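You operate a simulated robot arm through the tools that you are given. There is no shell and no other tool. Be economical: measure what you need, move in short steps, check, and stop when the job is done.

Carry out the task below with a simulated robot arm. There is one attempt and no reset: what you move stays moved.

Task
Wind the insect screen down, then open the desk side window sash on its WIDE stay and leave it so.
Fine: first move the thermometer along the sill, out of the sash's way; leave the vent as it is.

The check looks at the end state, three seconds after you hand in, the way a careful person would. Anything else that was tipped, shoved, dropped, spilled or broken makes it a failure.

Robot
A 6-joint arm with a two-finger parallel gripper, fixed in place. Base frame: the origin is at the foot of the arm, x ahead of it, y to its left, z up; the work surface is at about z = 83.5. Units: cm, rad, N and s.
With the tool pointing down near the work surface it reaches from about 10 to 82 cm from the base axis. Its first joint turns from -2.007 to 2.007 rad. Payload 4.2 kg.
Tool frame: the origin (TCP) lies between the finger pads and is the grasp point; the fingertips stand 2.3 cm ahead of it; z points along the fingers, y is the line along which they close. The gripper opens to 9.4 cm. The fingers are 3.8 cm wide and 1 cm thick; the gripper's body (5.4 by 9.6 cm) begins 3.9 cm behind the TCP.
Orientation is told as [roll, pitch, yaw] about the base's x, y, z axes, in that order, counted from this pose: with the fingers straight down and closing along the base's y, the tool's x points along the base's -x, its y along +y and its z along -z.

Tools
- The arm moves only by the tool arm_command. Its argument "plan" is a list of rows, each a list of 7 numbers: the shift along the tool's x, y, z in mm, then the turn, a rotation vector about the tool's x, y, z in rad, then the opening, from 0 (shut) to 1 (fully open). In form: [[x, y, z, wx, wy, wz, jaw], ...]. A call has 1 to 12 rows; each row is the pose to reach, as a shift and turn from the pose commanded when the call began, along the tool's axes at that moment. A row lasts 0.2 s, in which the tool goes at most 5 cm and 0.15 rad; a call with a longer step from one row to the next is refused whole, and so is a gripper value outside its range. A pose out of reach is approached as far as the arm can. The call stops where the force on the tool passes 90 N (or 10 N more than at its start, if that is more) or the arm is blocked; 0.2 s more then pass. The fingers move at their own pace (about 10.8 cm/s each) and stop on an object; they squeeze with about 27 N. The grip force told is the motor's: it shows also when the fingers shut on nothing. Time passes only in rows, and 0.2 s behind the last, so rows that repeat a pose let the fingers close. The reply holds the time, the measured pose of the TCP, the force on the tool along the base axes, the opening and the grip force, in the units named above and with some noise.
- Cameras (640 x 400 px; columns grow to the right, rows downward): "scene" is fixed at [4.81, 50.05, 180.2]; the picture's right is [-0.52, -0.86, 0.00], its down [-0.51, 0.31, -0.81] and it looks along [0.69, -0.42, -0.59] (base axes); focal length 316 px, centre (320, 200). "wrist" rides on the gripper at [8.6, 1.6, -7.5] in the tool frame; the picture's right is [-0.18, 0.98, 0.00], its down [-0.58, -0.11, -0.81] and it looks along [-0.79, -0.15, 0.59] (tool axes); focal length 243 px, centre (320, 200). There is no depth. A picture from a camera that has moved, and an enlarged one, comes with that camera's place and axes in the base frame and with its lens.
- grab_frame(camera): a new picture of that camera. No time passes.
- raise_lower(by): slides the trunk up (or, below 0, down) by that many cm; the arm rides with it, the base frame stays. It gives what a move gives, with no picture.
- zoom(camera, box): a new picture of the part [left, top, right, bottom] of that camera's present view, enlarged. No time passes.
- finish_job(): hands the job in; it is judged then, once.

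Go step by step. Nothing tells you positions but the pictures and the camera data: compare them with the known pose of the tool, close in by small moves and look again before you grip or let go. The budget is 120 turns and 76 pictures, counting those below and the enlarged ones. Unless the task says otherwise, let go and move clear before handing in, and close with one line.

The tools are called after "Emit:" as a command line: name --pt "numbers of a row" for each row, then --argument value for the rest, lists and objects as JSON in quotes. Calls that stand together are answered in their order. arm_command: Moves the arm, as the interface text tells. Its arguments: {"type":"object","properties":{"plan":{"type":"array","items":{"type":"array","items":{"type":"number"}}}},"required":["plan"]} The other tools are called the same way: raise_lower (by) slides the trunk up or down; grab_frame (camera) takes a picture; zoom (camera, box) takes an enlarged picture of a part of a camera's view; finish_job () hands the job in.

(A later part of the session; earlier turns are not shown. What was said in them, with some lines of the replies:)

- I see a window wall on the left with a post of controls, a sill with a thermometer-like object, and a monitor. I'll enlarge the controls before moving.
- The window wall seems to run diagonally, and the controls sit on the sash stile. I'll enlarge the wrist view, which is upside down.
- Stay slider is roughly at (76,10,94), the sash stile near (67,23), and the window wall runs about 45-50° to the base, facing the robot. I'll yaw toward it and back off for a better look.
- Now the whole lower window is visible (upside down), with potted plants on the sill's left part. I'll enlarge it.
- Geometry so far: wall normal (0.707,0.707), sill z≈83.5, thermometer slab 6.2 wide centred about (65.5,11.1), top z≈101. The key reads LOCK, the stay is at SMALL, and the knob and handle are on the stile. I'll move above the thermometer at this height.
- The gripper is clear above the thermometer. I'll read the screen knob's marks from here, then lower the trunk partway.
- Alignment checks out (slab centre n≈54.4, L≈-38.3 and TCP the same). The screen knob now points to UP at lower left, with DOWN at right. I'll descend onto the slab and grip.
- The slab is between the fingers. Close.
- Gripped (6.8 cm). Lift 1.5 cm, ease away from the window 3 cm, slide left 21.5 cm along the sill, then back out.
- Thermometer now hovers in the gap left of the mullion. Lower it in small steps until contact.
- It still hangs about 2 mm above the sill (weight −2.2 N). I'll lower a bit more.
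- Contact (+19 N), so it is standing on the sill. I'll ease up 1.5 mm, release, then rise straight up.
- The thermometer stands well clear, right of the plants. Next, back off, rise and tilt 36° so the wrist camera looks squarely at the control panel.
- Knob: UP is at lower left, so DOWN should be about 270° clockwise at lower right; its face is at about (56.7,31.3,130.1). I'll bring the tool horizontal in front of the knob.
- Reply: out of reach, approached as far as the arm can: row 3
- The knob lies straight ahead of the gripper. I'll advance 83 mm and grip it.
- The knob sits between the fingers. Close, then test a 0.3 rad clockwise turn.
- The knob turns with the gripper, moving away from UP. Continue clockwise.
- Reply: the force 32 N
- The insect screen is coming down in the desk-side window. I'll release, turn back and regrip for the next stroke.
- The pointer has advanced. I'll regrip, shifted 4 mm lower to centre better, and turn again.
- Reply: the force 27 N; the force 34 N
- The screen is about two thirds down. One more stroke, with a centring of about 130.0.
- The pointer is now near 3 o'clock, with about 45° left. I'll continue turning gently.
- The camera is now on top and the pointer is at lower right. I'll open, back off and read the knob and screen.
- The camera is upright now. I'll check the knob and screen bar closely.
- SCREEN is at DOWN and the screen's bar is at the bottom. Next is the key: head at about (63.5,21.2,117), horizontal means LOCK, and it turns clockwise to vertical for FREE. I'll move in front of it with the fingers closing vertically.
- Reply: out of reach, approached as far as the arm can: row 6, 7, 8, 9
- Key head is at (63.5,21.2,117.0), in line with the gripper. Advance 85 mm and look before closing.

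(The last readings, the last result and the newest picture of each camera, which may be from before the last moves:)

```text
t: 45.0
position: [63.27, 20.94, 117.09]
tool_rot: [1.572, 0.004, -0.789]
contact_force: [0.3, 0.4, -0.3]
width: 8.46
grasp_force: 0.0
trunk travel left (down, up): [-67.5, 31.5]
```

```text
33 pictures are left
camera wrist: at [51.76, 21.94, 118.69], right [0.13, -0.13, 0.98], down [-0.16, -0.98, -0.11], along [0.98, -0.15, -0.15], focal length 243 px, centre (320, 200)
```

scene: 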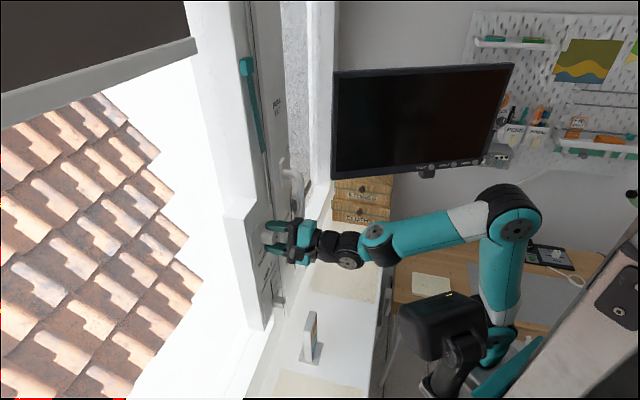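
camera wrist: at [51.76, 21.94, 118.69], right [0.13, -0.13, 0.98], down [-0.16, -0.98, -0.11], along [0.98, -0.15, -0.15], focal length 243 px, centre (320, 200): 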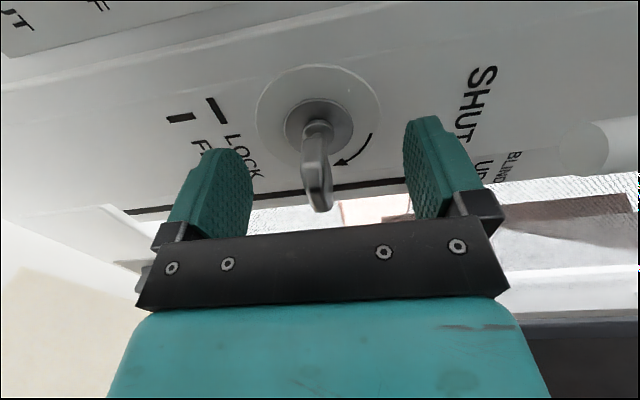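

The key is centred between the fingers. Close and turn 90° clockwise.

Emit:
arm_command --pt "0 0 0 0 0 0 0.5" --pt "0 0 0 0 0 0 0.1" --pt "0 0 0 0 0 0 0.0" --pt "0 0 0 0 0 0 0.0" --pt "0 0 0 0 0 0.12 0.0" --pt "0 0 0 0 0 0.26 0.0" --pt "0 0 0 0 0 0.4 0.0"

Emit:
grab_frame --camera "wrist"

```text
t: 46.5
position: [63.23, 20.88, 116.96]
tool_rot: [1.565, 0.403, -0.789]
contact_force: [-2.9, -2.2, -17.7]
width: 2.25
grasp_force: 44.9
trunk travel left (down, up): [-67.5, 31.5]
```

```text
32 pictures are left
camera wrist: at [52.69, 21.02, 121.91], right [0.39, -0.39, 0.83], down [-0.23, -0.92, -0.32], along [0.89, -0.06, -0.45], focal length 243 px, centre (320, 200)
```

wrist: 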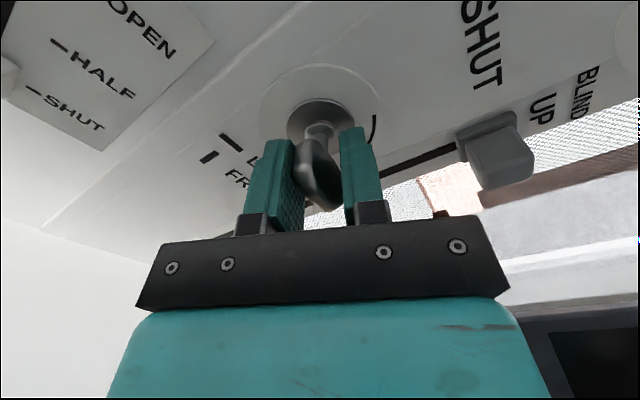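

The fingers hold the key; continue the turn.

Emit:
arm_command --pt "0 0 0 0 0 0.12 0.0" --pt "0 0 0 0 0 0.26 0.0" --pt "0 0 0 0 0 0.4 0.0" --pt "0 0 0 0 0 0.54 0.0" --pt "0 0 0 0 0 0.68 0.0" --pt "0 0 0 0 0 0.82 0.0" --pt "0 0 0 0 0 0.96 0.0" --pt "0 0 0 0 0 1.1 0.0" --pt "0 0 0 0 0 1.17 0.0" --pt "0 0 0 0 0 1.17 0.0"

Emit:
grab_frame --camera "wrist"

```text
t: 48.8
position: [63.35, 20.96, 117.39]
tool_rot: [-2.313, 1.57, 1.611]
contact_force: [3.0, -3.2, 3.1]
width: 3.39
grasp_force: 45.6
trunk travel left (down, up): [-67.5, 31.5]
```

```text
31 pictures are left
camera wrist: at [59.05, 14.59, 125.9], right [0.69, -0.7, -0.19], down [-0.65, -0.49, -0.58], along [0.32, 0.52, -0.79], focal length 243 px, centre (320, 200)
```

wrist: 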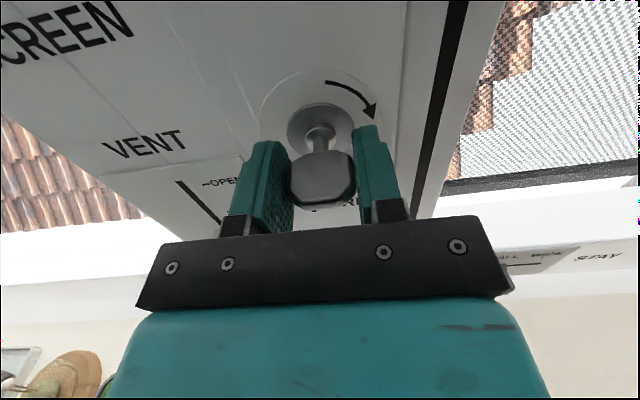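

The fingers slipped around: the width of 3.39 suggests the key itself stayed horizontal. I'll inspect closely.

Emit:
zoom --camera "wrist" --box '[230, 60, 410, 230]'

```text
2.35 times, centred on (320, 145) of wrist
camera zoom: at [59.05, 14.59, 125.9], right [0.69, -0.7, -0.19], down [-0.65, -0.49, -0.58], along [0.32, 0.52, -0.79], focal length 571 px, centre (320, 329)
```

zoom: 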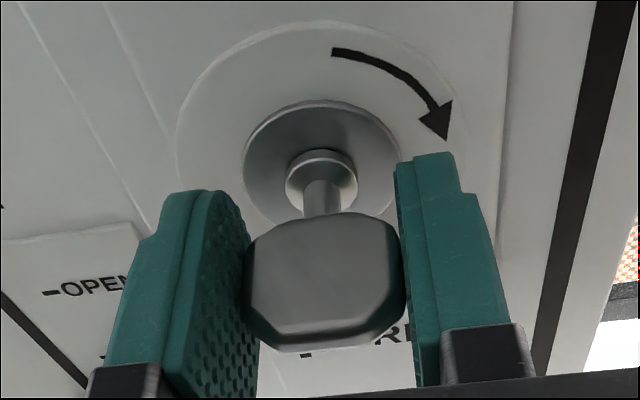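

The key is still horizontal: it resisted and the pads slipped. I'll reopen, return to the vertical closing pose, regrip slightly deeper and turn much more slowly.

Emit:
arm_command --pt "0 0 0 0 0 0 0.6" --pt "0 0 0 0 0 -0.14 0.6" --pt "0 0 0 0 0 -0.28 0.6" --pt "0 0 0 0 0 -0.42 0.6" --pt "0 0 0 0 0 -0.56 0.6" --pt "0 0 0 0 0 -0.7 0.6" --pt "0 0 0 0 0 -0.84 0.6" --pt "0 0 0 0 0 -0.98 0.6" --pt "0 0 0 0 0 -1.12 0.6" --pt "0 0 0 0 0 -1.26 0.6" --pt "0 0 0 0 0 -1.4 0.6" --pt "0 0 0 0 0 -1.54 0.6"

Emit:
arm_command --pt "0 0 3 0 0 0 0.3" --pt "0 0 5 0 0 0 0.0" --pt "0 0 5 0 0 0 0.0" --pt "0 0 5 0 0 0 0.0" --pt "0 0 5 0 0 0 0.0"

Emit:
arm_command --pt "0 0 0 0 0 0.02 0.0" --pt "0 0 0 0 0 0.04 0.0" --pt "0 0 0 0 0 0.06 0.0" --pt "0 0 0 0 0 0.08 0.0" --pt "0 0 0 0 0 0.1 0.0" --pt "0 0 0 0 0 0.12 0.0" --pt "0 0 0 0 0 0.14 0.0" --pt "0 0 0 0 0 0.16 0.0" --pt "0 0 0 0 0 0.18 0.0" --pt "0 0 0 0 0 0.2 0.0"

```text
t: 51.4
position: [63.16, 20.94, 117.28]
tool_rot: [1.571, 0.029, -0.789]
contact_force: [0.6, 0.0, -1.0]
width: 5.68
grasp_force: 0.0
trunk travel left (down, up): [-67.5, 31.5]
```

```text
t: 52.5
position: [63.38, 21.34, 117.04]
tool_rot: [1.566, 0.033, -0.788]
contact_force: [-22.6, -13.6, -20.8]
width: 1.16
grasp_force: 45.2
trunk travel left (down, up): [-67.5, 31.5]
```

```text
t: 54.8
position: [63.64, 21.31, 117.12]
tool_rot: [1.565, 0.235, -0.79]
contact_force: [-11.2, -12.2, -30.1]
width: 1.75
grasp_force: 45.1
trunk travel left (down, up): [-67.5, 31.5]
```

The width grew to 1.75, so the key is still not following. I'll back out to flat and test the opposite direction slowly.

Emit:
arm_command --pt "0 0 -3 0 0 -0.1 0.0" --pt "0 -3 -5 0 0 -0.2 0.0" --pt "0 -3 -5 0 0 -0.2 0.0" --pt "0 -3 -5 0 0 -0.23 0.0" --pt "0 -3 -5 0 0 -0.28 0.0" --pt "0 -3 -5 0 0 -0.33 0.0" --pt "0 -3 -5 0 0 -0.38 0.0" --pt "0 -3 -5 0 0 -0.43 0.0" --pt "0 -3 -5 0 0 -0.48 0.0"

Emit:
grab_frame --camera "wrist"

```text
t: 56.8
position: [63.21, 21.15, 116.88]
tool_rot: [1.572, -0.249, -0.79]
contact_force: [15.0, 19.2, -1.1]
width: 1.15
grasp_force: 45.1
trunk travel left (down, up): [-67.5, 31.5]
```

```text
29 pictures are left
camera wrist: at [51.69, 22.2, 116.3], right [-0.05, 0.04, 1.0], down [-0.16, -0.99, 0.04], along [0.99, -0.15, 0.05], focal length 243 px, centre (320, 200)
```

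wrist: 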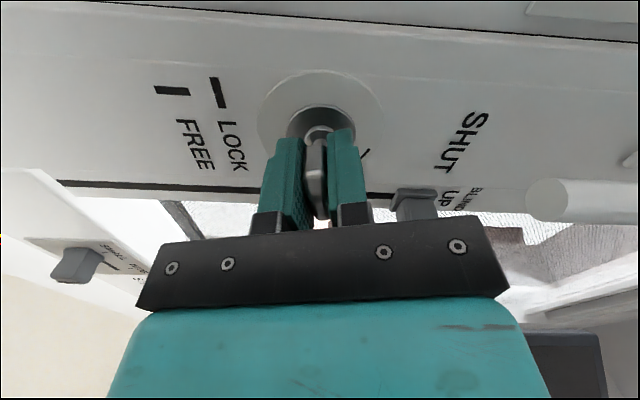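

The key turns freely counter-clockwise (width stays 1.15). I'll continue that way slowly to vertical.

Emit:
arm_command --pt "0 0 -3 0 0 -0.1 0.0" --pt "0 0 -3 0 0 -0.2 0.0" --pt "0 0 -3 0 0 -0.3 0.0" --pt "0 0 -3 0 0 -0.4 0.0" --pt "0 0 -3 0 0 -0.5 0.0" --pt "0 0 -3 0 0 -0.6 0.0"

Emit:
grab_frame --camera "wrist"

```text
t: 58.1
position: [63.09, 20.81, 116.86]
tool_rot: [1.57, -0.849, -0.789]
contact_force: [24.6, 19.6, 1.0]
width: 1.13
grasp_force: 45.2
trunk travel left (down, up): [-67.5, 31.5]
```

```text
28 pictures are left
camera wrist: at [52.8, 20.61, 111.38], right [-0.43, 0.44, 0.79], down [-0.24, -0.9, 0.37], along [0.87, -0.03, 0.5], focal length 243 px, centre (320, 200)
```

wrist: 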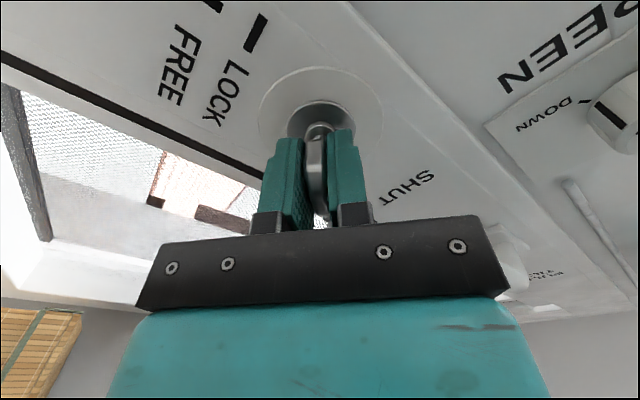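

Emit:
arm_command --pt "0 0 -2 0 0 -0.1 0.0" --pt "0 0 -2 0 0 -0.2 0.0" --pt "0 0 -2 0 0 -0.3 0.0" --pt "0 0 -2 0 0 -0.4 0.0" --pt "0 0 -2 0 0 -0.5 0.0" --pt "0 0 -2 0 0 -0.6 0.0" --pt "0 0 -2 0 0 -0.72 0.0" --pt "0 0 -2 0 0 -0.75 0.0"

Emit:
arm_command --pt "0 0 2 0 0 0.03 0.15" --pt "0 0 2 0 0 0.03 0.5" --pt "0 0 0 0 0 0 0.6" --pt "0 0 -40 0 0 0 0.6" --pt "0 0 -80 0 0 0 0.6" --pt "0 0 -120 0 0 0 0.6" --pt "0 0 -120 0 0 0 0.6"

Emit:
grab_frame --camera "wrist"

Emit:
zoom --camera "scene" --box '[220, 170, 380, 270]'

```text
t: 60.0
position: [62.98, 20.49, 116.86]
tool_rot: [-1.477, -1.543, 2.257]
contact_force: [28.8, -0.3, -5.5]
width: 1.17
grasp_force: 44.7
trunk travel left (down, up): [-67.5, 31.5]
```

```text
t: 61.5
position: [57.03, 13.96, 118.72]
tool_rot: [-1.542, -1.545, 2.326]
contact_force: [0.1, 0.2, -0.8]
width: 5.64
grasp_force: 0.0
out of reach, approached as far as the arm can: row 6, 7
trunk travel left (down, up): [-67.5, 31.5]
```

```text
27 pictures are left
camera wrist: at [50.68, 9.84, 109.99], right [-0.7, 0.7, 0.16], down [-0.51, -0.63, 0.58], along [0.51, 0.33, 0.8], focal length 243 px, centre (320, 200)
```

wrist: 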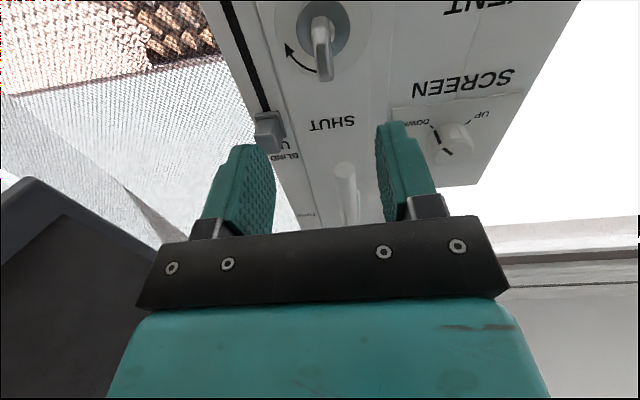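

```text
4.00 times, centred on (300, 220) of scene
camera zoom: at [4.81, 50.05, 180.2], right [-0.52, -0.86, 0.0], down [-0.51, 0.31, -0.81], along [0.69, -0.42, -0.59], focal length 1265 px, centre (400, 120)
```

zoom: 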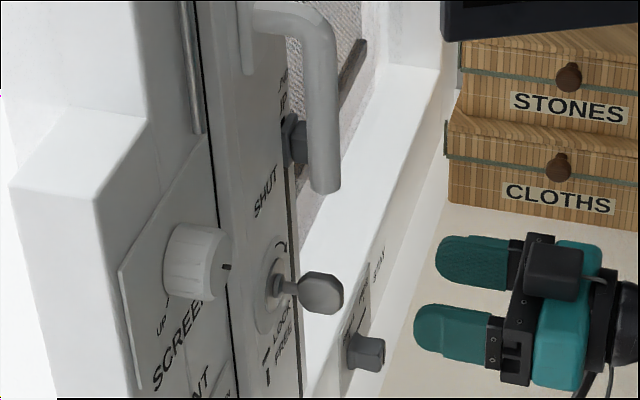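

The key now stands vertical, at FREE. Next is the STAY slider on the bottom rail at about (76.3,10,94), SMALL→WIDE about 4.5 cm to the right. I'll shift right while turning the wrist, then lower.

Emit:
arm_command --pt "0 -15 0 0 0 0.143 0.6" --pt "0 -30 0 0 0 0.286 0.6" --pt "0 -45 0 0 0 0.429 0.6" --pt "0 -60 0 0 0 0.572 0.6" --pt "0 -75 0 0 0 0.715 0.6" --pt "0 -90 0 0 0 0.858 0.6" --pt "0 -105 0 0 0 1.0 0.6" --pt "0 -120 0 0 0 1.14 0.6" --pt "0 -135 0 0 0 1.28 0.6" --pt "0 -150 0 0 0 1.42 0.6" --pt "0 -164 0 0 0 1.56 0.6" --pt "0 -164 0 0 0 1.56 0.6"

Emit:
raise_lower --by -20

Emit:
grab_frame --camera "scene"

```text
t: 64.2
position: [68.68, 2.37, 119.37]
tool_rot: [1.571, -0.038, -0.788]
contact_force: [-0.1, -0.1, -0.8]
width: 5.65
grasp_force: 0.1
trunk travel left (down, up): [-67.5, 31.5]
```

```text
t: 66.3
position: [68.7, 2.36, 99.31]
tool_rot: [1.57, -0.038, -0.791]
contact_force: [-0.6, -1.0, 0.5]
width: 5.65
grasp_force: 0.2
trunk travel left (down, up): [-47.5, 51.5]
```

```text
25 pictures are left
```

scene: 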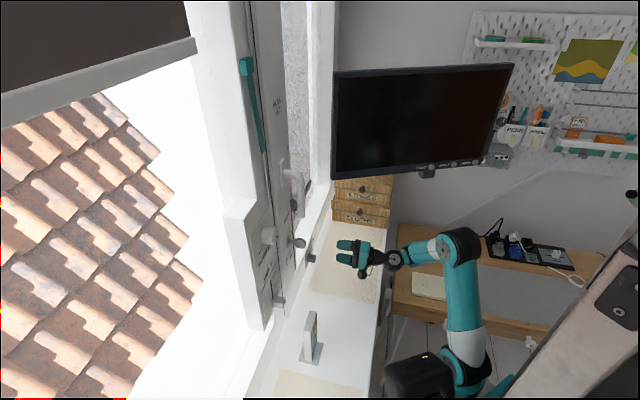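

Clear of everything. Now turn to camera-up and look at the stay.

Emit:
arm_command --pt "0 0 0 0 0 0.147 0.6" --pt "0 0 0 0 0 0.294 0.6" --pt "0 0 0 0 0 0.441 0.6" --pt "0 0 0 0 0 0.588 0.6" --pt "0 0 0 0 0 0.735 0.6" --pt "0 0 0 0 0 0.882 0.6" --pt "0 0 0 0 0 1.029 0.6" --pt "0 0 0 0 0 1.176 0.6" --pt "0 0 0 0 0 1.323 0.6" --pt "0 0 0 0 0 1.47 0.6" --pt "0 0 0 0 0 1.608 0.6" --pt "0 0 0 0 0 1.608 0.6"

Emit:
grab_frame --camera "wrist"

```text
t: 68.9
position: [68.76, 2.37, 99.3]
tool_rot: [-1.499, 1.57, 2.426]
contact_force: [-0.5, -0.6, 0.6]
width: 5.65
grasp_force: 0.2
trunk travel left (down, up): [-47.5, 51.5]
```

```text
24 pictures are left
camera wrist: at [64.49, -4.05, 107.92], right [0.69, -0.7, -0.19], down [-0.65, -0.49, -0.58], along [0.31, 0.52, -0.79], focal length 243 px, centre (320, 200)
```

wrist: 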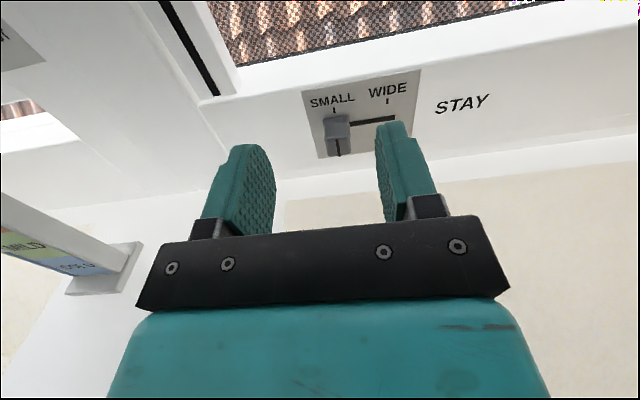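

The slider is at SMALL: L≈-47.3, z≈93.7. WIDE is 4.7 cm to the right. Lower and approach it.

Emit:
arm_command --pt "-28 2 0 0 0 0 0.6" --pt "-56 4 0 0 0 0 0.6" --pt "-56 4 30 0 0 0 0.6" --pt "-56 4 60 0 0 0 0.6" --pt "-56 4 85 0 0 0 0.6" --pt "-56 4 85 0 0 0 0.6"

Emit:
grab_frame --camera "wrist"

```text
t: 70.3
position: [75.01, 8.18, 93.63]
tool_rot: [1.423, 1.57, -0.938]
contact_force: [0.3, 0.1, -0.1]
width: 5.64
grasp_force: 0.1
trunk travel left (down, up): [-47.5, 51.5]
```

```text
23 pictures are left
camera wrist: at [70.81, 1.84, 102.24], right [0.69, -0.7, -0.18], down [-0.65, -0.49, -0.58], along [0.32, 0.52, -0.79], focal length 243 px, centre (320, 200)
```

wrist: 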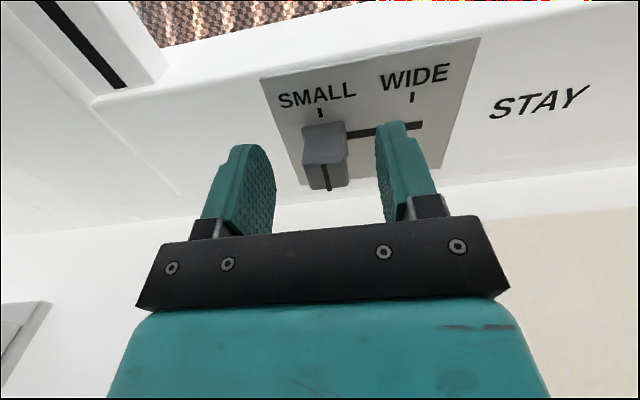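

The knob lies between the fingers. Grip and slide 47 mm to the right.

Emit:
arm_command --pt "0 0 3 0 0 0 0.3" --pt "0 0 3 0 0 0 0.1" --pt "0 0 3 0 0 0 0.1" --pt "0 0 3 0 0 0 0.1" --pt "0 10 3 0 0 0 0.1" --pt "0 20 3 0 0 0 0.1" --pt "0 30 3 0 0 0 0.1" --pt "0 40 3 0 0 0 0.1" --pt "0 45 3 0 0 0 0.1" --pt "0 48 3 0 0 0 0.1" --pt "0 48 3 0 0 0 0.1"

Emit:
grab_frame --camera "wrist"

```text
t: 72.7
position: [78.69, 4.84, 93.73]
tool_rot: [2.39, 1.57, 0.033]
contact_force: [1.0, -1.3, 0.6]
width: 2.36
grasp_force: 45.2
trunk travel left (down, up): [-47.5, 51.5]
```

```text
22 pictures are left
camera wrist: at [74.41, -1.47, 102.24], right [0.69, -0.7, -0.18], down [-0.65, -0.49, -0.58], along [0.32, 0.52, -0.79], focal length 243 px, centre (320, 200)
```

wrist: 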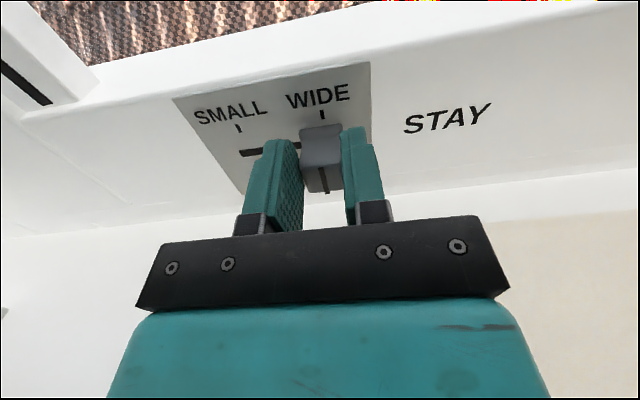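

The stay is at WIDE. Release, retreat, shift left and rise toward the handle.

Emit:
arm_command --pt "0 0 0 0 0 0 0.5" --pt "0 0 0 0 0 0 0.6" --pt "0 0 -40 0 0 0 0.6" --pt "0 0 -80 0 0 0 0.6" --pt "0 -35 -85 0 0 0 0.6" --pt "0 -70 -85 0 0 0 0.6" --pt "0 -110 -85 0 0 0 0.6" --pt "0 -110 -85 0 0 0 0.6"

Emit:
raise_lower --by 37.3

Emit:
grab_frame --camera "wrist"

Emit:
grab_frame --camera "scene"

```text
t: 74.5
position: [64.9, 6.64, 93.53]
tool_rot: [1.376, 1.571, -0.983]
contact_force: [-0.6, 0.4, -0.5]
width: 5.64
grasp_force: 0.0
trunk travel left (down, up): [-47.5, 51.5]
```

```text
t: 78.1
position: [64.94, 6.69, 130.9]
tool_rot: [1.232, 1.572, -1.129]
contact_force: [-0.3, 1.2, -0.4]
width: 5.62
grasp_force: 0.1
trunk travel left (down, up): [-84.8, 14.2]
```

```text
21 pictures are left
camera wrist: at [60.71, 0.36, 139.44], right [0.69, -0.7, -0.18], down [-0.65, -0.49, -0.58], along [0.32, 0.52, -0.79], focal length 243 px, centre (320, 200)
```

wrist: 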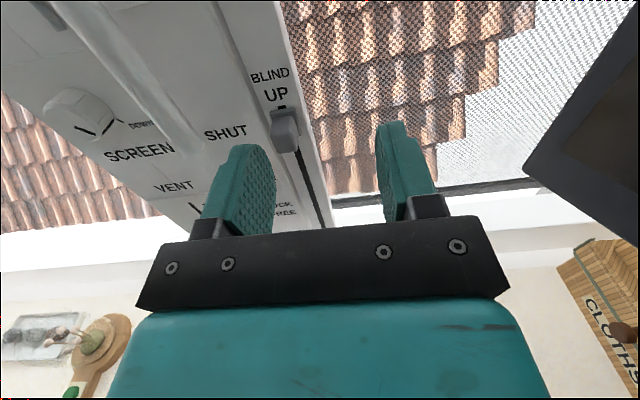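

```text
20 pictures are left
```

scene: 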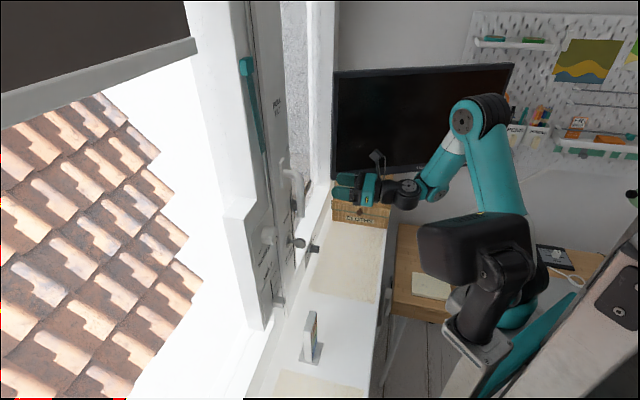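

The screen's bar rests at the bottom of the window. The handle's lower end is at about (62.5,20.2,128). I'll move in front of it, then look.

Emit:
arm_command --pt "6 -38 0 0 0 0 0.6" --pt "6 -76 0 0 0 0 0.6" --pt "6 -112 0 0 0 0 0.6" --pt "6 -112 30 0 0 0 0.6" --pt "6 -112 50 0 0 0 0.6" --pt "6 -112 50 0 0 0 0.6"

Emit:
grab_frame --camera "wrist"

```text
t: 79.5
position: [60.49, 18.19, 131.44]
tool_rot: [1.667, 1.569, -0.693]
contact_force: [0.4, -0.1, -0.8]
width: 5.63
grasp_force: 0.1
out of reach, approached as far as the arm can: row 2, 3
trunk travel left (down, up): [-84.8, 14.2]
```

```text
19 pictures are left
camera wrist: at [56.35, 11.82, 140.03], right [0.69, -0.7, -0.18], down [-0.65, -0.49, -0.58], along [0.32, 0.52, -0.79], focal length 243 px, centre (320, 200)
```

wrist: 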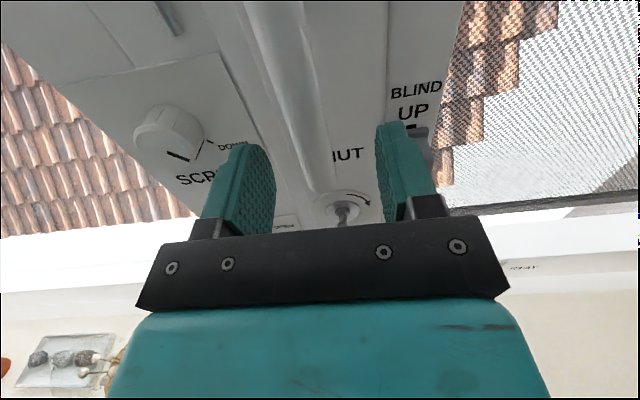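

The handle bar is between the fingers. Advance 28 mm and grip.

Emit:
arm_command --pt "0 -2 15 0 0 0 0.6" --pt "0 -2 28 0 0 0 0.6" --pt "0 -2 28 0 0 0 0.4" --pt "0 -2 28 0 0 0 0.1" --pt "0 -2 28 0 0 0 0.1" --pt "0 -2 28 0 0 0 0.1"

Emit:
grab_frame --camera "wrist"

Emit:
zoom --camera "scene" --box '[220, 140, 380, 240]'

```text
t: 80.9
position: [62.29, 20.54, 131.37]
tool_rot: [1.113, 1.568, -1.243]
contact_force: [-17.7, 18.6, -2.2]
width: 2.07
grasp_force: 45.3
trunk travel left (down, up): [-84.8, 14.2]
```

```text
18 pictures are left
camera wrist: at [58.05, 14.15, 139.99], right [0.69, -0.7, -0.18], down [-0.65, -0.49, -0.58], along [0.31, 0.52, -0.79], focal length 243 px, centre (320, 200)
```

wrist: 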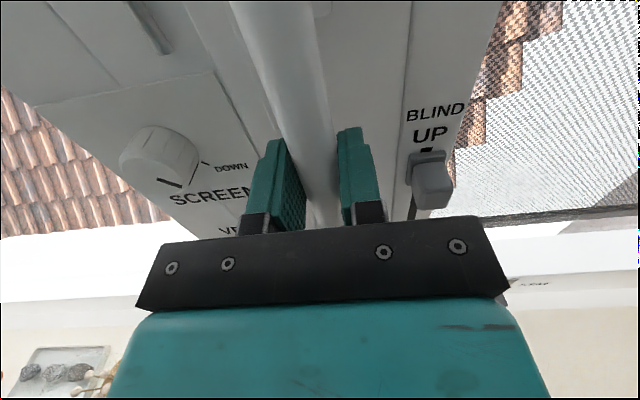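

```text
4.00 times, centred on (300, 190) of scene
camera zoom: at [4.81, 50.05, 180.2], right [-0.52, -0.86, 0.0], down [-0.51, 0.31, -0.81], along [0.69, -0.42, -0.59], focal length 1265 px, centre (400, 240)
```

zoom: 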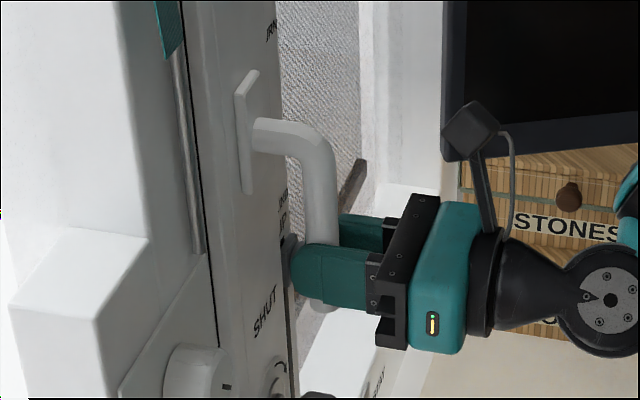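

Gripped at radius about 9 cm below the pivot (z≈140.5). Turn the handle counter-clockwise along its arc, in halves.

Emit:
arm_command --pt "0.8 9.8 0 0 0 -0.13 0.1" --pt "3.1 21.4 0 0 0 -0.26 0.1" --pt "6.8 32.6 0 0 0 -0.39 0.1" --pt "12 43.2 0 0 0 -0.52 0.1" --pt "18.6 53.1 0 0 0 -0.65 0.1" --pt "26.3 62 0 0 0 -0.78 0.1" --pt "26.3 62 0 0 0 -0.78 0.1"

Emit:
zoom --camera "scene" --box '[220, 120, 380, 220]'

```text
t: 82.5
position: [66.91, 15.98, 134.26]
tool_rot: [1.571, 0.789, -0.791]
contact_force: [-26.7, 7.8, -9.9]
width: 2.25
grasp_force: 44.9
trunk travel left (down, up): [-84.8, 14.2]
```

```text
4.00 times, centred on (300, 170) of scene
camera zoom: at [4.81, 50.05, 180.2], right [-0.52, -0.86, 0.0], down [-0.51, 0.31, -0.81], along [0.69, -0.42, -0.59], focal length 1265 px, centre (400, 320)
```

zoom: 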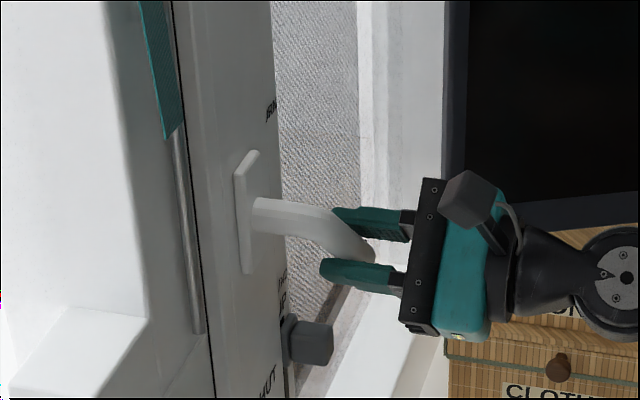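

The handle follows. Second half of the arc.

Emit:
arm_command --pt "0.8 11.7 0 0 0 -0.13 0.1" --pt "3.0 23.4 0 0 0 -0.26 0.1" --pt "6.8 34.6 0 0 0 -0.39 0.1" --pt "11.9 45.2 0 0 0 -0.52 0.1" --pt "18.5 55.1 0 0 0 -0.65 0.1" --pt "26.9 64.7 0 0 0 -0.79 0.1" --pt "26.9 64.7 0 0 0 -0.79 0.1"

Emit:
grab_frame --camera "wrist"

Emit:
zoom --camera "scene" --box '[220, 100, 380, 200]'

```text
t: 84.1
position: [68.55, 14.09, 140.41]
tool_rot: [1.562, -0.002, -0.785]
contact_force: [-26.4, 20.7, -23.1]
width: 2.19
grasp_force: 45.1
trunk travel left (down, up): [-84.8, 14.2]
```

```text
15 pictures are left
camera wrist: at [57.04, 15.13, 141.95], right [0.14, -0.12, 0.98], down [-0.16, -0.98, -0.1], along [0.98, -0.14, -0.15], focal length 243 px, centre (320, 200)
```

wrist: 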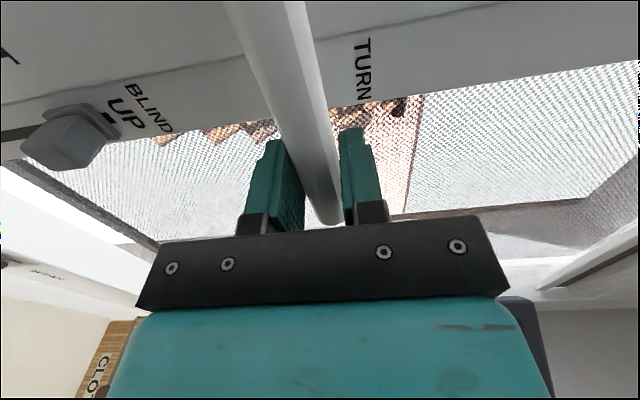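

```text
4.00 times, centred on (300, 150) of scene
camera zoom: at [4.81, 50.05, 180.2], right [-0.52, -0.86, 0.0], down [-0.51, 0.31, -0.81], along [0.69, -0.42, -0.59], focal length 1265 px, centre (400, 400)
```

zoom: 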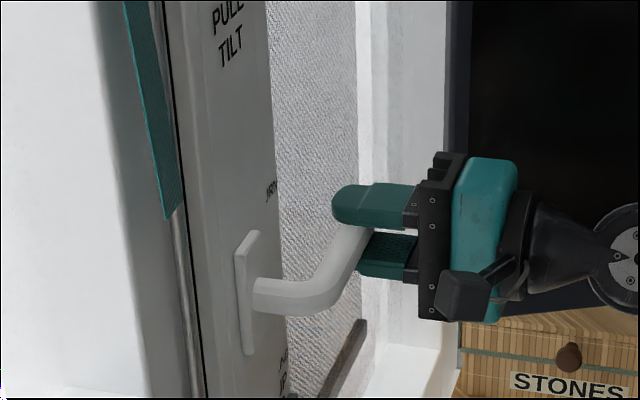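

The handle is horizontal at TURN. I'll nudge it slightly to seat it, then start pulling the sash gently along its arc (hinge at right).

Emit:
arm_command --pt "0 3 0 0 0 -0.04 0.1" --pt "0 3 0 0 0 -0.04 0.1" --pt "-4 2 -8 0 0 -0.02 0.1" --pt "-4 1 -16 0 0 0 0.1" --pt "-6 0 -24 0 0 0 0.1" --pt "-8 0 -31 0 0 0 0.1" --pt "-11 0 -39 0 0 0 0.1" --pt "-13 0 -46 0 0 0 0.1" --pt "-13 0 -46 0 0 0 0.1"

Emit:
grab_frame --camera "scene"

```text
t: 86.1
position: [66.14, 9.72, 140.88]
tool_rot: [1.579, -0.001, -0.789]
contact_force: [-7.3, 7.0, 32.8]
width: 2.38
grasp_force: 44.8
trunk travel left (down, up): [-84.8, 14.2]
```

```text
13 pictures are left
```

scene: 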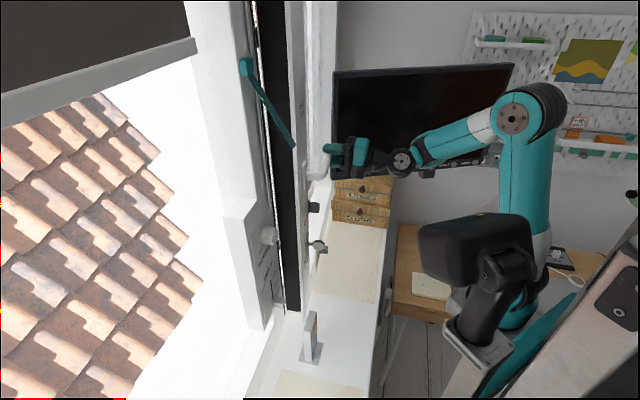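

The sash is opening and the teal stay arm is following. Continue along the arc.

Emit:
arm_command --pt "-3 0 -8 0 0.02 0 0.1" --pt "-6 0 -15 0 0.04 0 0.1" --pt "-9.5 0 -22 0 0.06 0 0.1" --pt "-13 0 -30 0 0.08 0 0.1" --pt "-17 0 -37 0 0.1 0 0.1" --pt "-20.6 0 -44 0 0.12 0 0.1" --pt "-24.5 0 -51 0 0.14 0 0.1" --pt "-28.7 0 -58 0 0.16 0 0.1" --pt "-33 0 -65 0 0.18 0 0.1" --pt "-37.6 0 -71.5 0 0.2 0 0.1" --pt "-37.6 0 -71.5 0 0.2 0 0.1"

Emit:
grab_frame --camera "scene"

```text
t: 88.5
position: [63.82, 2.01, 140.61]
tool_rot: [1.57, 0.001, -0.59]
contact_force: [-0.6, 0.6, -0.6]
width: 0.93
grasp_force: 0.1
trunk travel left (down, up): [-84.8, 14.2]
```

```text
12 pictures are left
```

scene: 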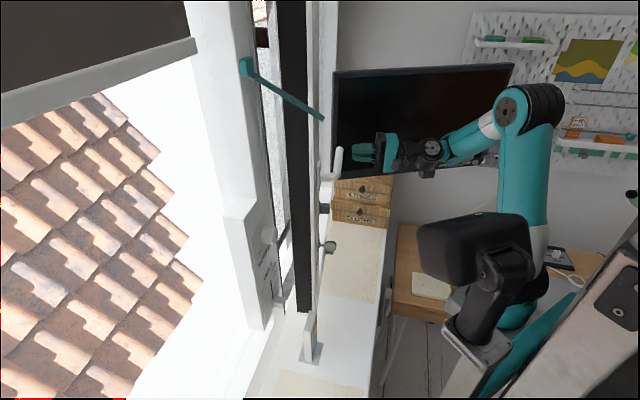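

The grip slipped off the bar with the sash partly open. I'll look from the wrist.

Emit:
grab_frame --camera "wrist"

Emit:
zoom --camera "scene" --box '[220, 40, 400, 152]'

```text
11 pictures are left
camera wrist: at [52.45, 0.69, 142.07], right [0.15, -0.1, 0.98], down [0.04, -0.99, -0.11], along [0.99, 0.05, -0.15], focal length 243 px, centre (320, 200)
```

wrist: 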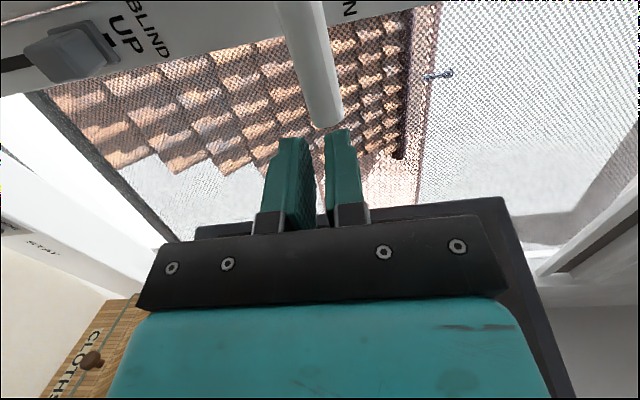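

```text
3.56 times, centred on (310, 96) of scene
camera zoom: at [4.81, 50.05, 180.2], right [-0.52, -0.86, 0.0], down [-0.51, 0.31, -0.81], along [0.69, -0.42, -0.59], focal length 1124 px, centre (356, 570)
```

zoom: 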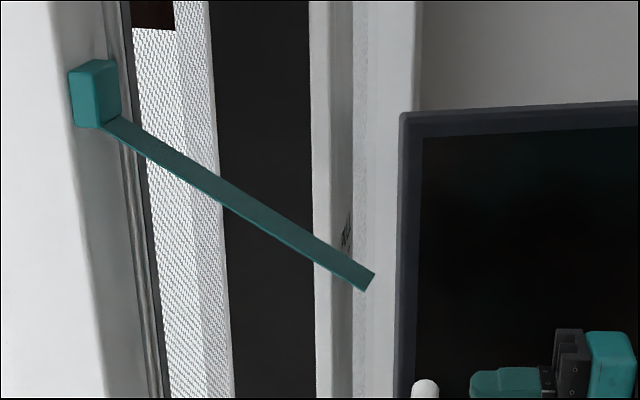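

The handle end is now at about n=52, L=-42.8, so the sash is open roughly 0.25 rad. I'll open the fingers, re-engage the bar about 3.4 cm in from its end, and regrip.

Emit:
arm_command --pt "0 0 0 0 0 0 0.4" --pt "0 0 0 0 0 0 0.65" --pt "8 0 14 0 0 0 0.65" --pt "16 0 28 0 0 0 0.65" --pt "24 0 42 0 0 0 0.65" --pt "32 0 52 0 0 0 0.65" --pt "32 0 52 0 0 0 0.65"

Emit:
grab_frame --camera "wrist"

```text
t: 90.1
position: [64.17, 8.21, 140.52]
tool_rot: [1.571, 0.001, -0.589]
contact_force: [0.3, 0.5, 1.0]
width: 6.1
grasp_force: 0.0
trunk travel left (down, up): [-84.8, 14.2]
```

```text
9 pictures are left
camera wrist: at [52.71, 6.84, 142.04], right [0.15, -0.1, 0.98], down [0.03, -0.99, -0.11], along [0.99, 0.05, -0.15], focal length 243 px, centre (320, 200)
```

wrist: 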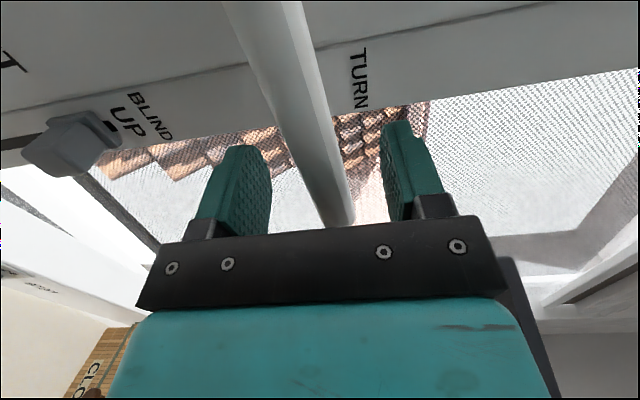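

The bar is well inside the fingers. Close and pull on slowly, watching the force.

Emit:
arm_command --pt "0 0 0 0 0 0 0.3" --pt "0 0 0 0 0 0 0.1" --pt "0 0 0 0 0 0 0.1" --pt "0 0 0 0 0 0 0.1" --pt "-2.5 0 -8 0 0.025 0 0.1" --pt "-4.7 0 -16 0 0.05 0 0.1" --pt "-7 0 -24 0 0.075 0 0.1" --pt "-9.2 0 -31.7 0 0.1 0 0.1"

```text
t: 91.9
position: [63.55, 4.65, 139.97]
tool_rot: [1.562, 0.01, -0.496]
contact_force: [1.1, 0.5, -0.7]
width: 0.94
grasp_force: 0.1
trunk travel left (down, up): [-84.8, 14.2]
```

The width of 0.94 means nothing is held. I'll check where the bar is.

Emit:
grab_frame --camera "wrist"

Emit:
grab_frame --camera "scene"

```text
8 pictures are left
camera wrist: at [52.28, 2.38, 141.69], right [0.18, -0.09, 0.98], down [0.13, -0.99, -0.11], along [0.98, 0.14, -0.16], focal length 243 px, centre (320, 200)
```

wrist: 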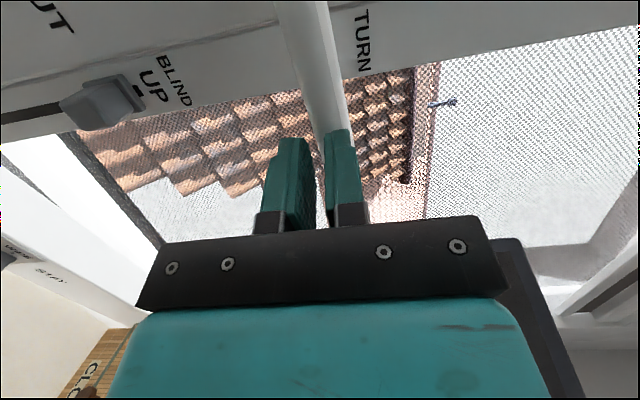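

```text
7 pictures are left
```

scene: 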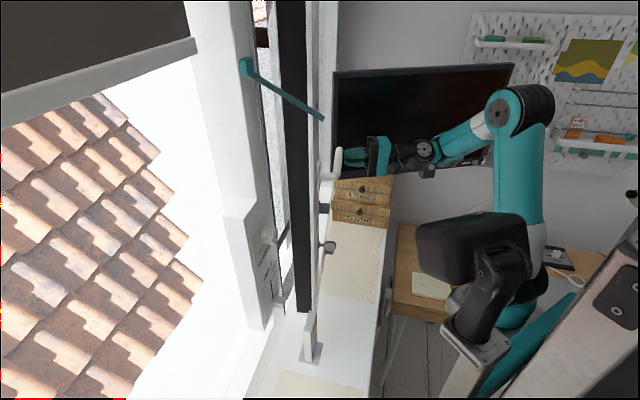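

The sash sits exactly where it was after the first slip, which suggests the stay is stopping it. I'll regrip deeper and make a small measured pull to tell a stop from free play.

Emit:
arm_command --pt "0 0 0 0 0 0 0.65" --pt "0 2 0 0 0 0 0.65" --pt "4 5 14 0 0 0 0.65" --pt "9 5 28 0 0 0 0.65" --pt "14 5 42 0 0 0 0.65" --pt "14 5 42 0 0 0 0.3" --pt "14 5 42 0 0 0 0.0" --pt "14 5 42 0 0 0 0.0" --pt "14 5 42 0 0 0 0.0"

Emit:
arm_command --pt "0 0 -3 0 0 0 0.0" --pt "0 0 -6 0 0 0 0.0" --pt "0 0 -6 0 0 0 0.0"

Emit:
arm_command --pt "-1 0 -4 0 0 0 0.0" --pt "-2 0 -8 0 0 0 0.0" --pt "-2 0 -8 0 0 0 0.0"

```text
t: 93.9
position: [63.87, 9.44, 140.59]
tool_rot: [1.559, 0.001, -0.489]
contact_force: [-9.2, 8.3, -50.1]
width: 2.28
grasp_force: 44.5
trunk travel left (down, up): [-84.8, 14.2]
```

```text
t: 94.7
position: [63.66, 8.89, 140.53]
tool_rot: [1.557, 0.004, -0.487]
contact_force: [-13.4, 12.3, -55.3]
width: 2.32
grasp_force: 45.3
trunk travel left (down, up): [-84.8, 14.2]
```

```text
t: 95.5
position: [63.66, 8.29, 140.64]
tool_rot: [1.557, 0.002, -0.488]
contact_force: [1.0, 36.4, -51.1]
width: 2.39
grasp_force: 44.8
trunk travel left (down, up): [-84.8, 14.2]
```

Resistance jumped to about 36 N after a centimetre, as with a stop. I'll relieve the vertical load and pull a few mm more to confirm.

Emit:
arm_command --pt "0 -6 0 0 0 0 0.0" --pt "0 -6 0 0 0 0 0.0"

Emit:
arm_command --pt "-1 0 -3 0 0 0 0.0" --pt "-1 0 -5 0 0 0 0.0" --pt "-1 0 -5 0 0 0 0.0"

Emit:
zoom --camera "scene" --box '[220, 20, 400, 340]'

```text
t: 96.1
position: [63.61, 8.17, 140.58]
tool_rot: [1.572, -0.005, -0.489]
contact_force: [8.5, 34.2, -7.3]
width: 2.31
grasp_force: 45.2
trunk travel left (down, up): [-84.8, 14.2]
```

```text
t: 96.9
position: [63.38, 7.81, 140.51]
tool_rot: [1.57, -0.004, -0.49]
contact_force: [19.5, 32.3, 18.0]
width: 2.31
grasp_force: 44.4
trunk travel left (down, up): [-84.8, 14.2]
```

```text
1.25 times, centred on (310, 180) of scene
camera zoom: at [4.81, 50.05, 180.2], right [-0.52, -0.86, 0.0], down [-0.51, 0.31, -0.81], along [0.69, -0.42, -0.59], focal length 395 px, centre (332, 225)
```

zoom: 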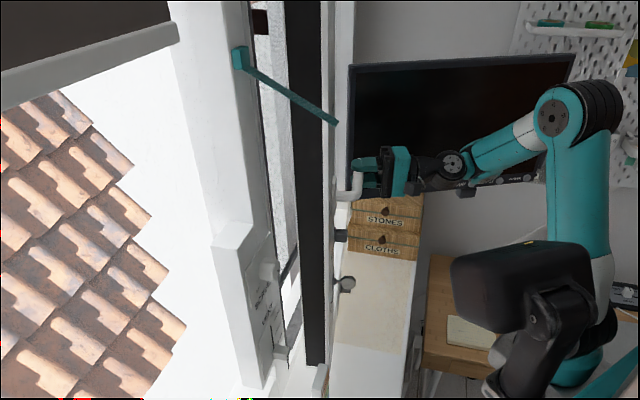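

The pull saturates at the grip's friction with the sash unmoved, so it rests against its stay. Release and back away straight.

Emit:
arm_command --pt "0 0 3 0 0 0 0.2" --pt "0 0 2 0 0 0 0.5" --pt "0 0 0 0 0 0 0.65" --pt "0 0 -30 0 0 0 0.65" --pt "0 0 -60 0 0 0 0.65" --pt "0 0 -90 0 0 0 0.65" --pt "0 0 -120 0 0 0 0.65" --pt "0 0 -120 0 0 0 0.65"

Emit:
grab_frame --camera "wrist"

Emit:
grab_frame --camera "scene"

```text
t: 98.7
position: [60.89, 3.67, 141.44]
tool_rot: [1.562, 0.0, -0.496]
contact_force: [0.0, 0.2, -0.2]
width: 6.11
grasp_force: 0.1
out of reach, approached as far as the arm can: row 5, 6, 7, 8
trunk travel left (down, up): [-84.8, 14.2]
```

```text
5 pictures are left
camera wrist: at [49.63, 1.33, 143.14], right [0.17, -0.08, 0.98], down [0.13, -0.99, -0.1], along [0.98, 0.14, -0.15], focal length 243 px, centre (320, 200)
```

wrist: 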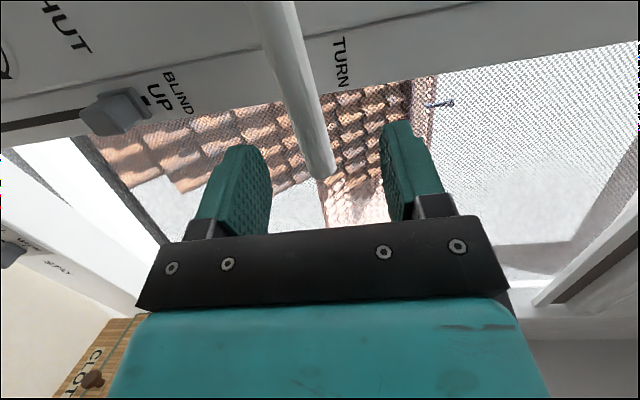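

```text
4 pictures are left
```

scene: 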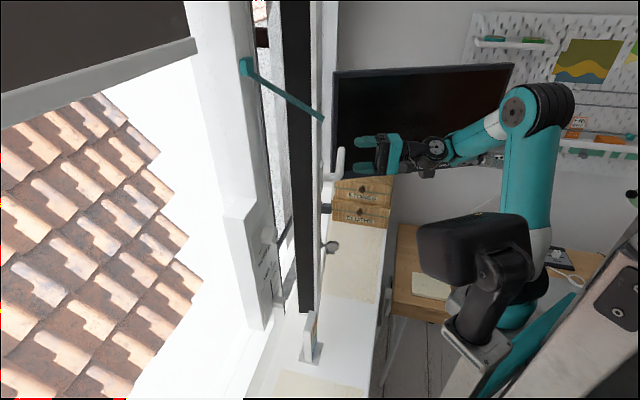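

The sash holds its position and everything else stands. The retreat was cut short, so I'll rotate the wrist back a bit and withdraw toward the base.

Emit:
arm_command --pt "0 0 -12 0 -0.06 0 0.65" --pt "5 0 -25 0 -0.12 0 0.65" --pt "12 0 -38 0 -0.18 0 0.65" --pt "20 0 -52 0 -0.24 0 0.65" --pt "30 0 -66 0 -0.29 0 0.65" --pt "45 0 -85 0 -0.35 0 0.65" --pt "60 0 -105 0 -0.4 0 0.65" --pt "60 0 -105 0 -0.4 0 0.65"

Emit:
grab_frame --camera "wrist"

```text
t: 100.5
position: [54.02, -4.16, 145.57]
tool_rot: [1.568, -0.001, -0.889]
contact_force: [-0.1, 0.5, 0.1]
width: 6.11
grasp_force: 0.0
out of reach, approached as far as the arm can: row 5, 6, 7, 8
trunk travel left (down, up): [-84.8, 14.2]
```

```text
3 pictures are left
camera wrist: at [42.7, -1.99, 147.16], right [0.12, -0.14, 0.98], down [-0.26, -0.96, -0.11], along [0.96, -0.24, -0.15], focal length 243 px, centre (320, 200)
```

wrist: 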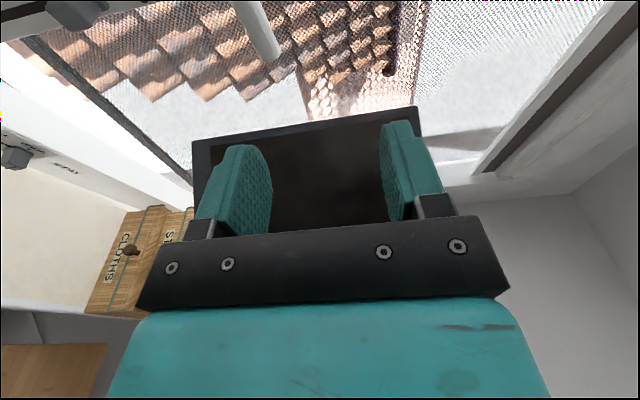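

The gripper is clear of the handle. One last check of the stay slider at left.

Emit:
zoom --camera "wrist" --box '[0, 100, 120, 190]'

Emit:
zoom --camera "scene" --box '[220, 180, 400, 380]'

```text
4.44 times, centred on (60, 145) of wrist
camera zoom: at [42.7, -1.99, 147.16], right [0.12, -0.14, 0.98], down [-0.26, -0.96, -0.11], along [0.96, -0.24, -0.15], focal length 1078 px, centre (1476, 444)
```

zoom: 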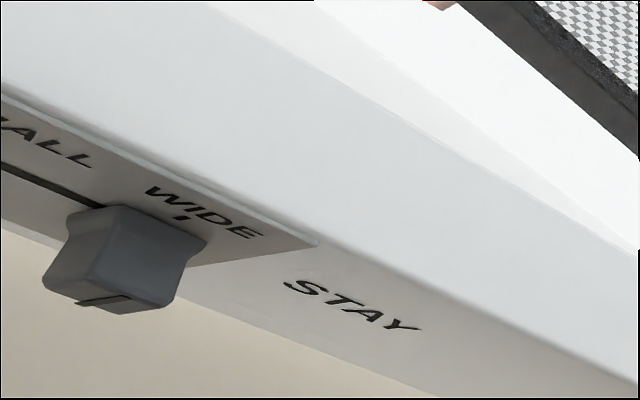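

```text
2.00 times, centred on (310, 280) of scene
camera zoom: at [4.81, 50.05, 180.2], right [-0.52, -0.86, 0.0], down [-0.51, 0.31, -0.81], along [0.69, -0.42, -0.59], focal length 632 px, centre (340, 40)
```

zoom: 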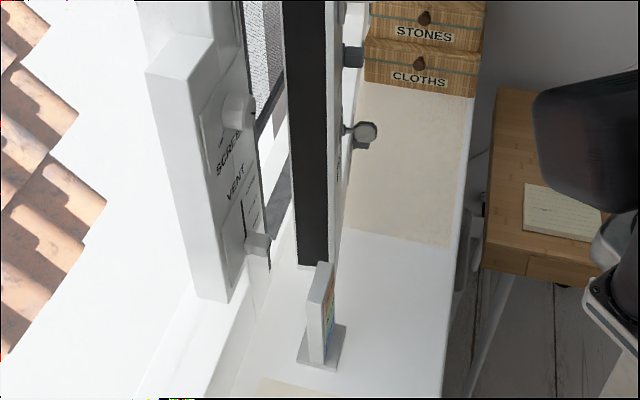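

The stay slider is on WIDE, the sash is open and held, and the screen's bar is at the bottom of the frame. The vent is untouched and the thermometer is upright and clear. Handing in.

Emit:
finish_job

```text
The job is handed in.
```

The insect screen is wound down and the desk-side sash is open against its WIDE stay. The thermometer is moved left along the sill, out of the sash's way, and the vent is as it was.
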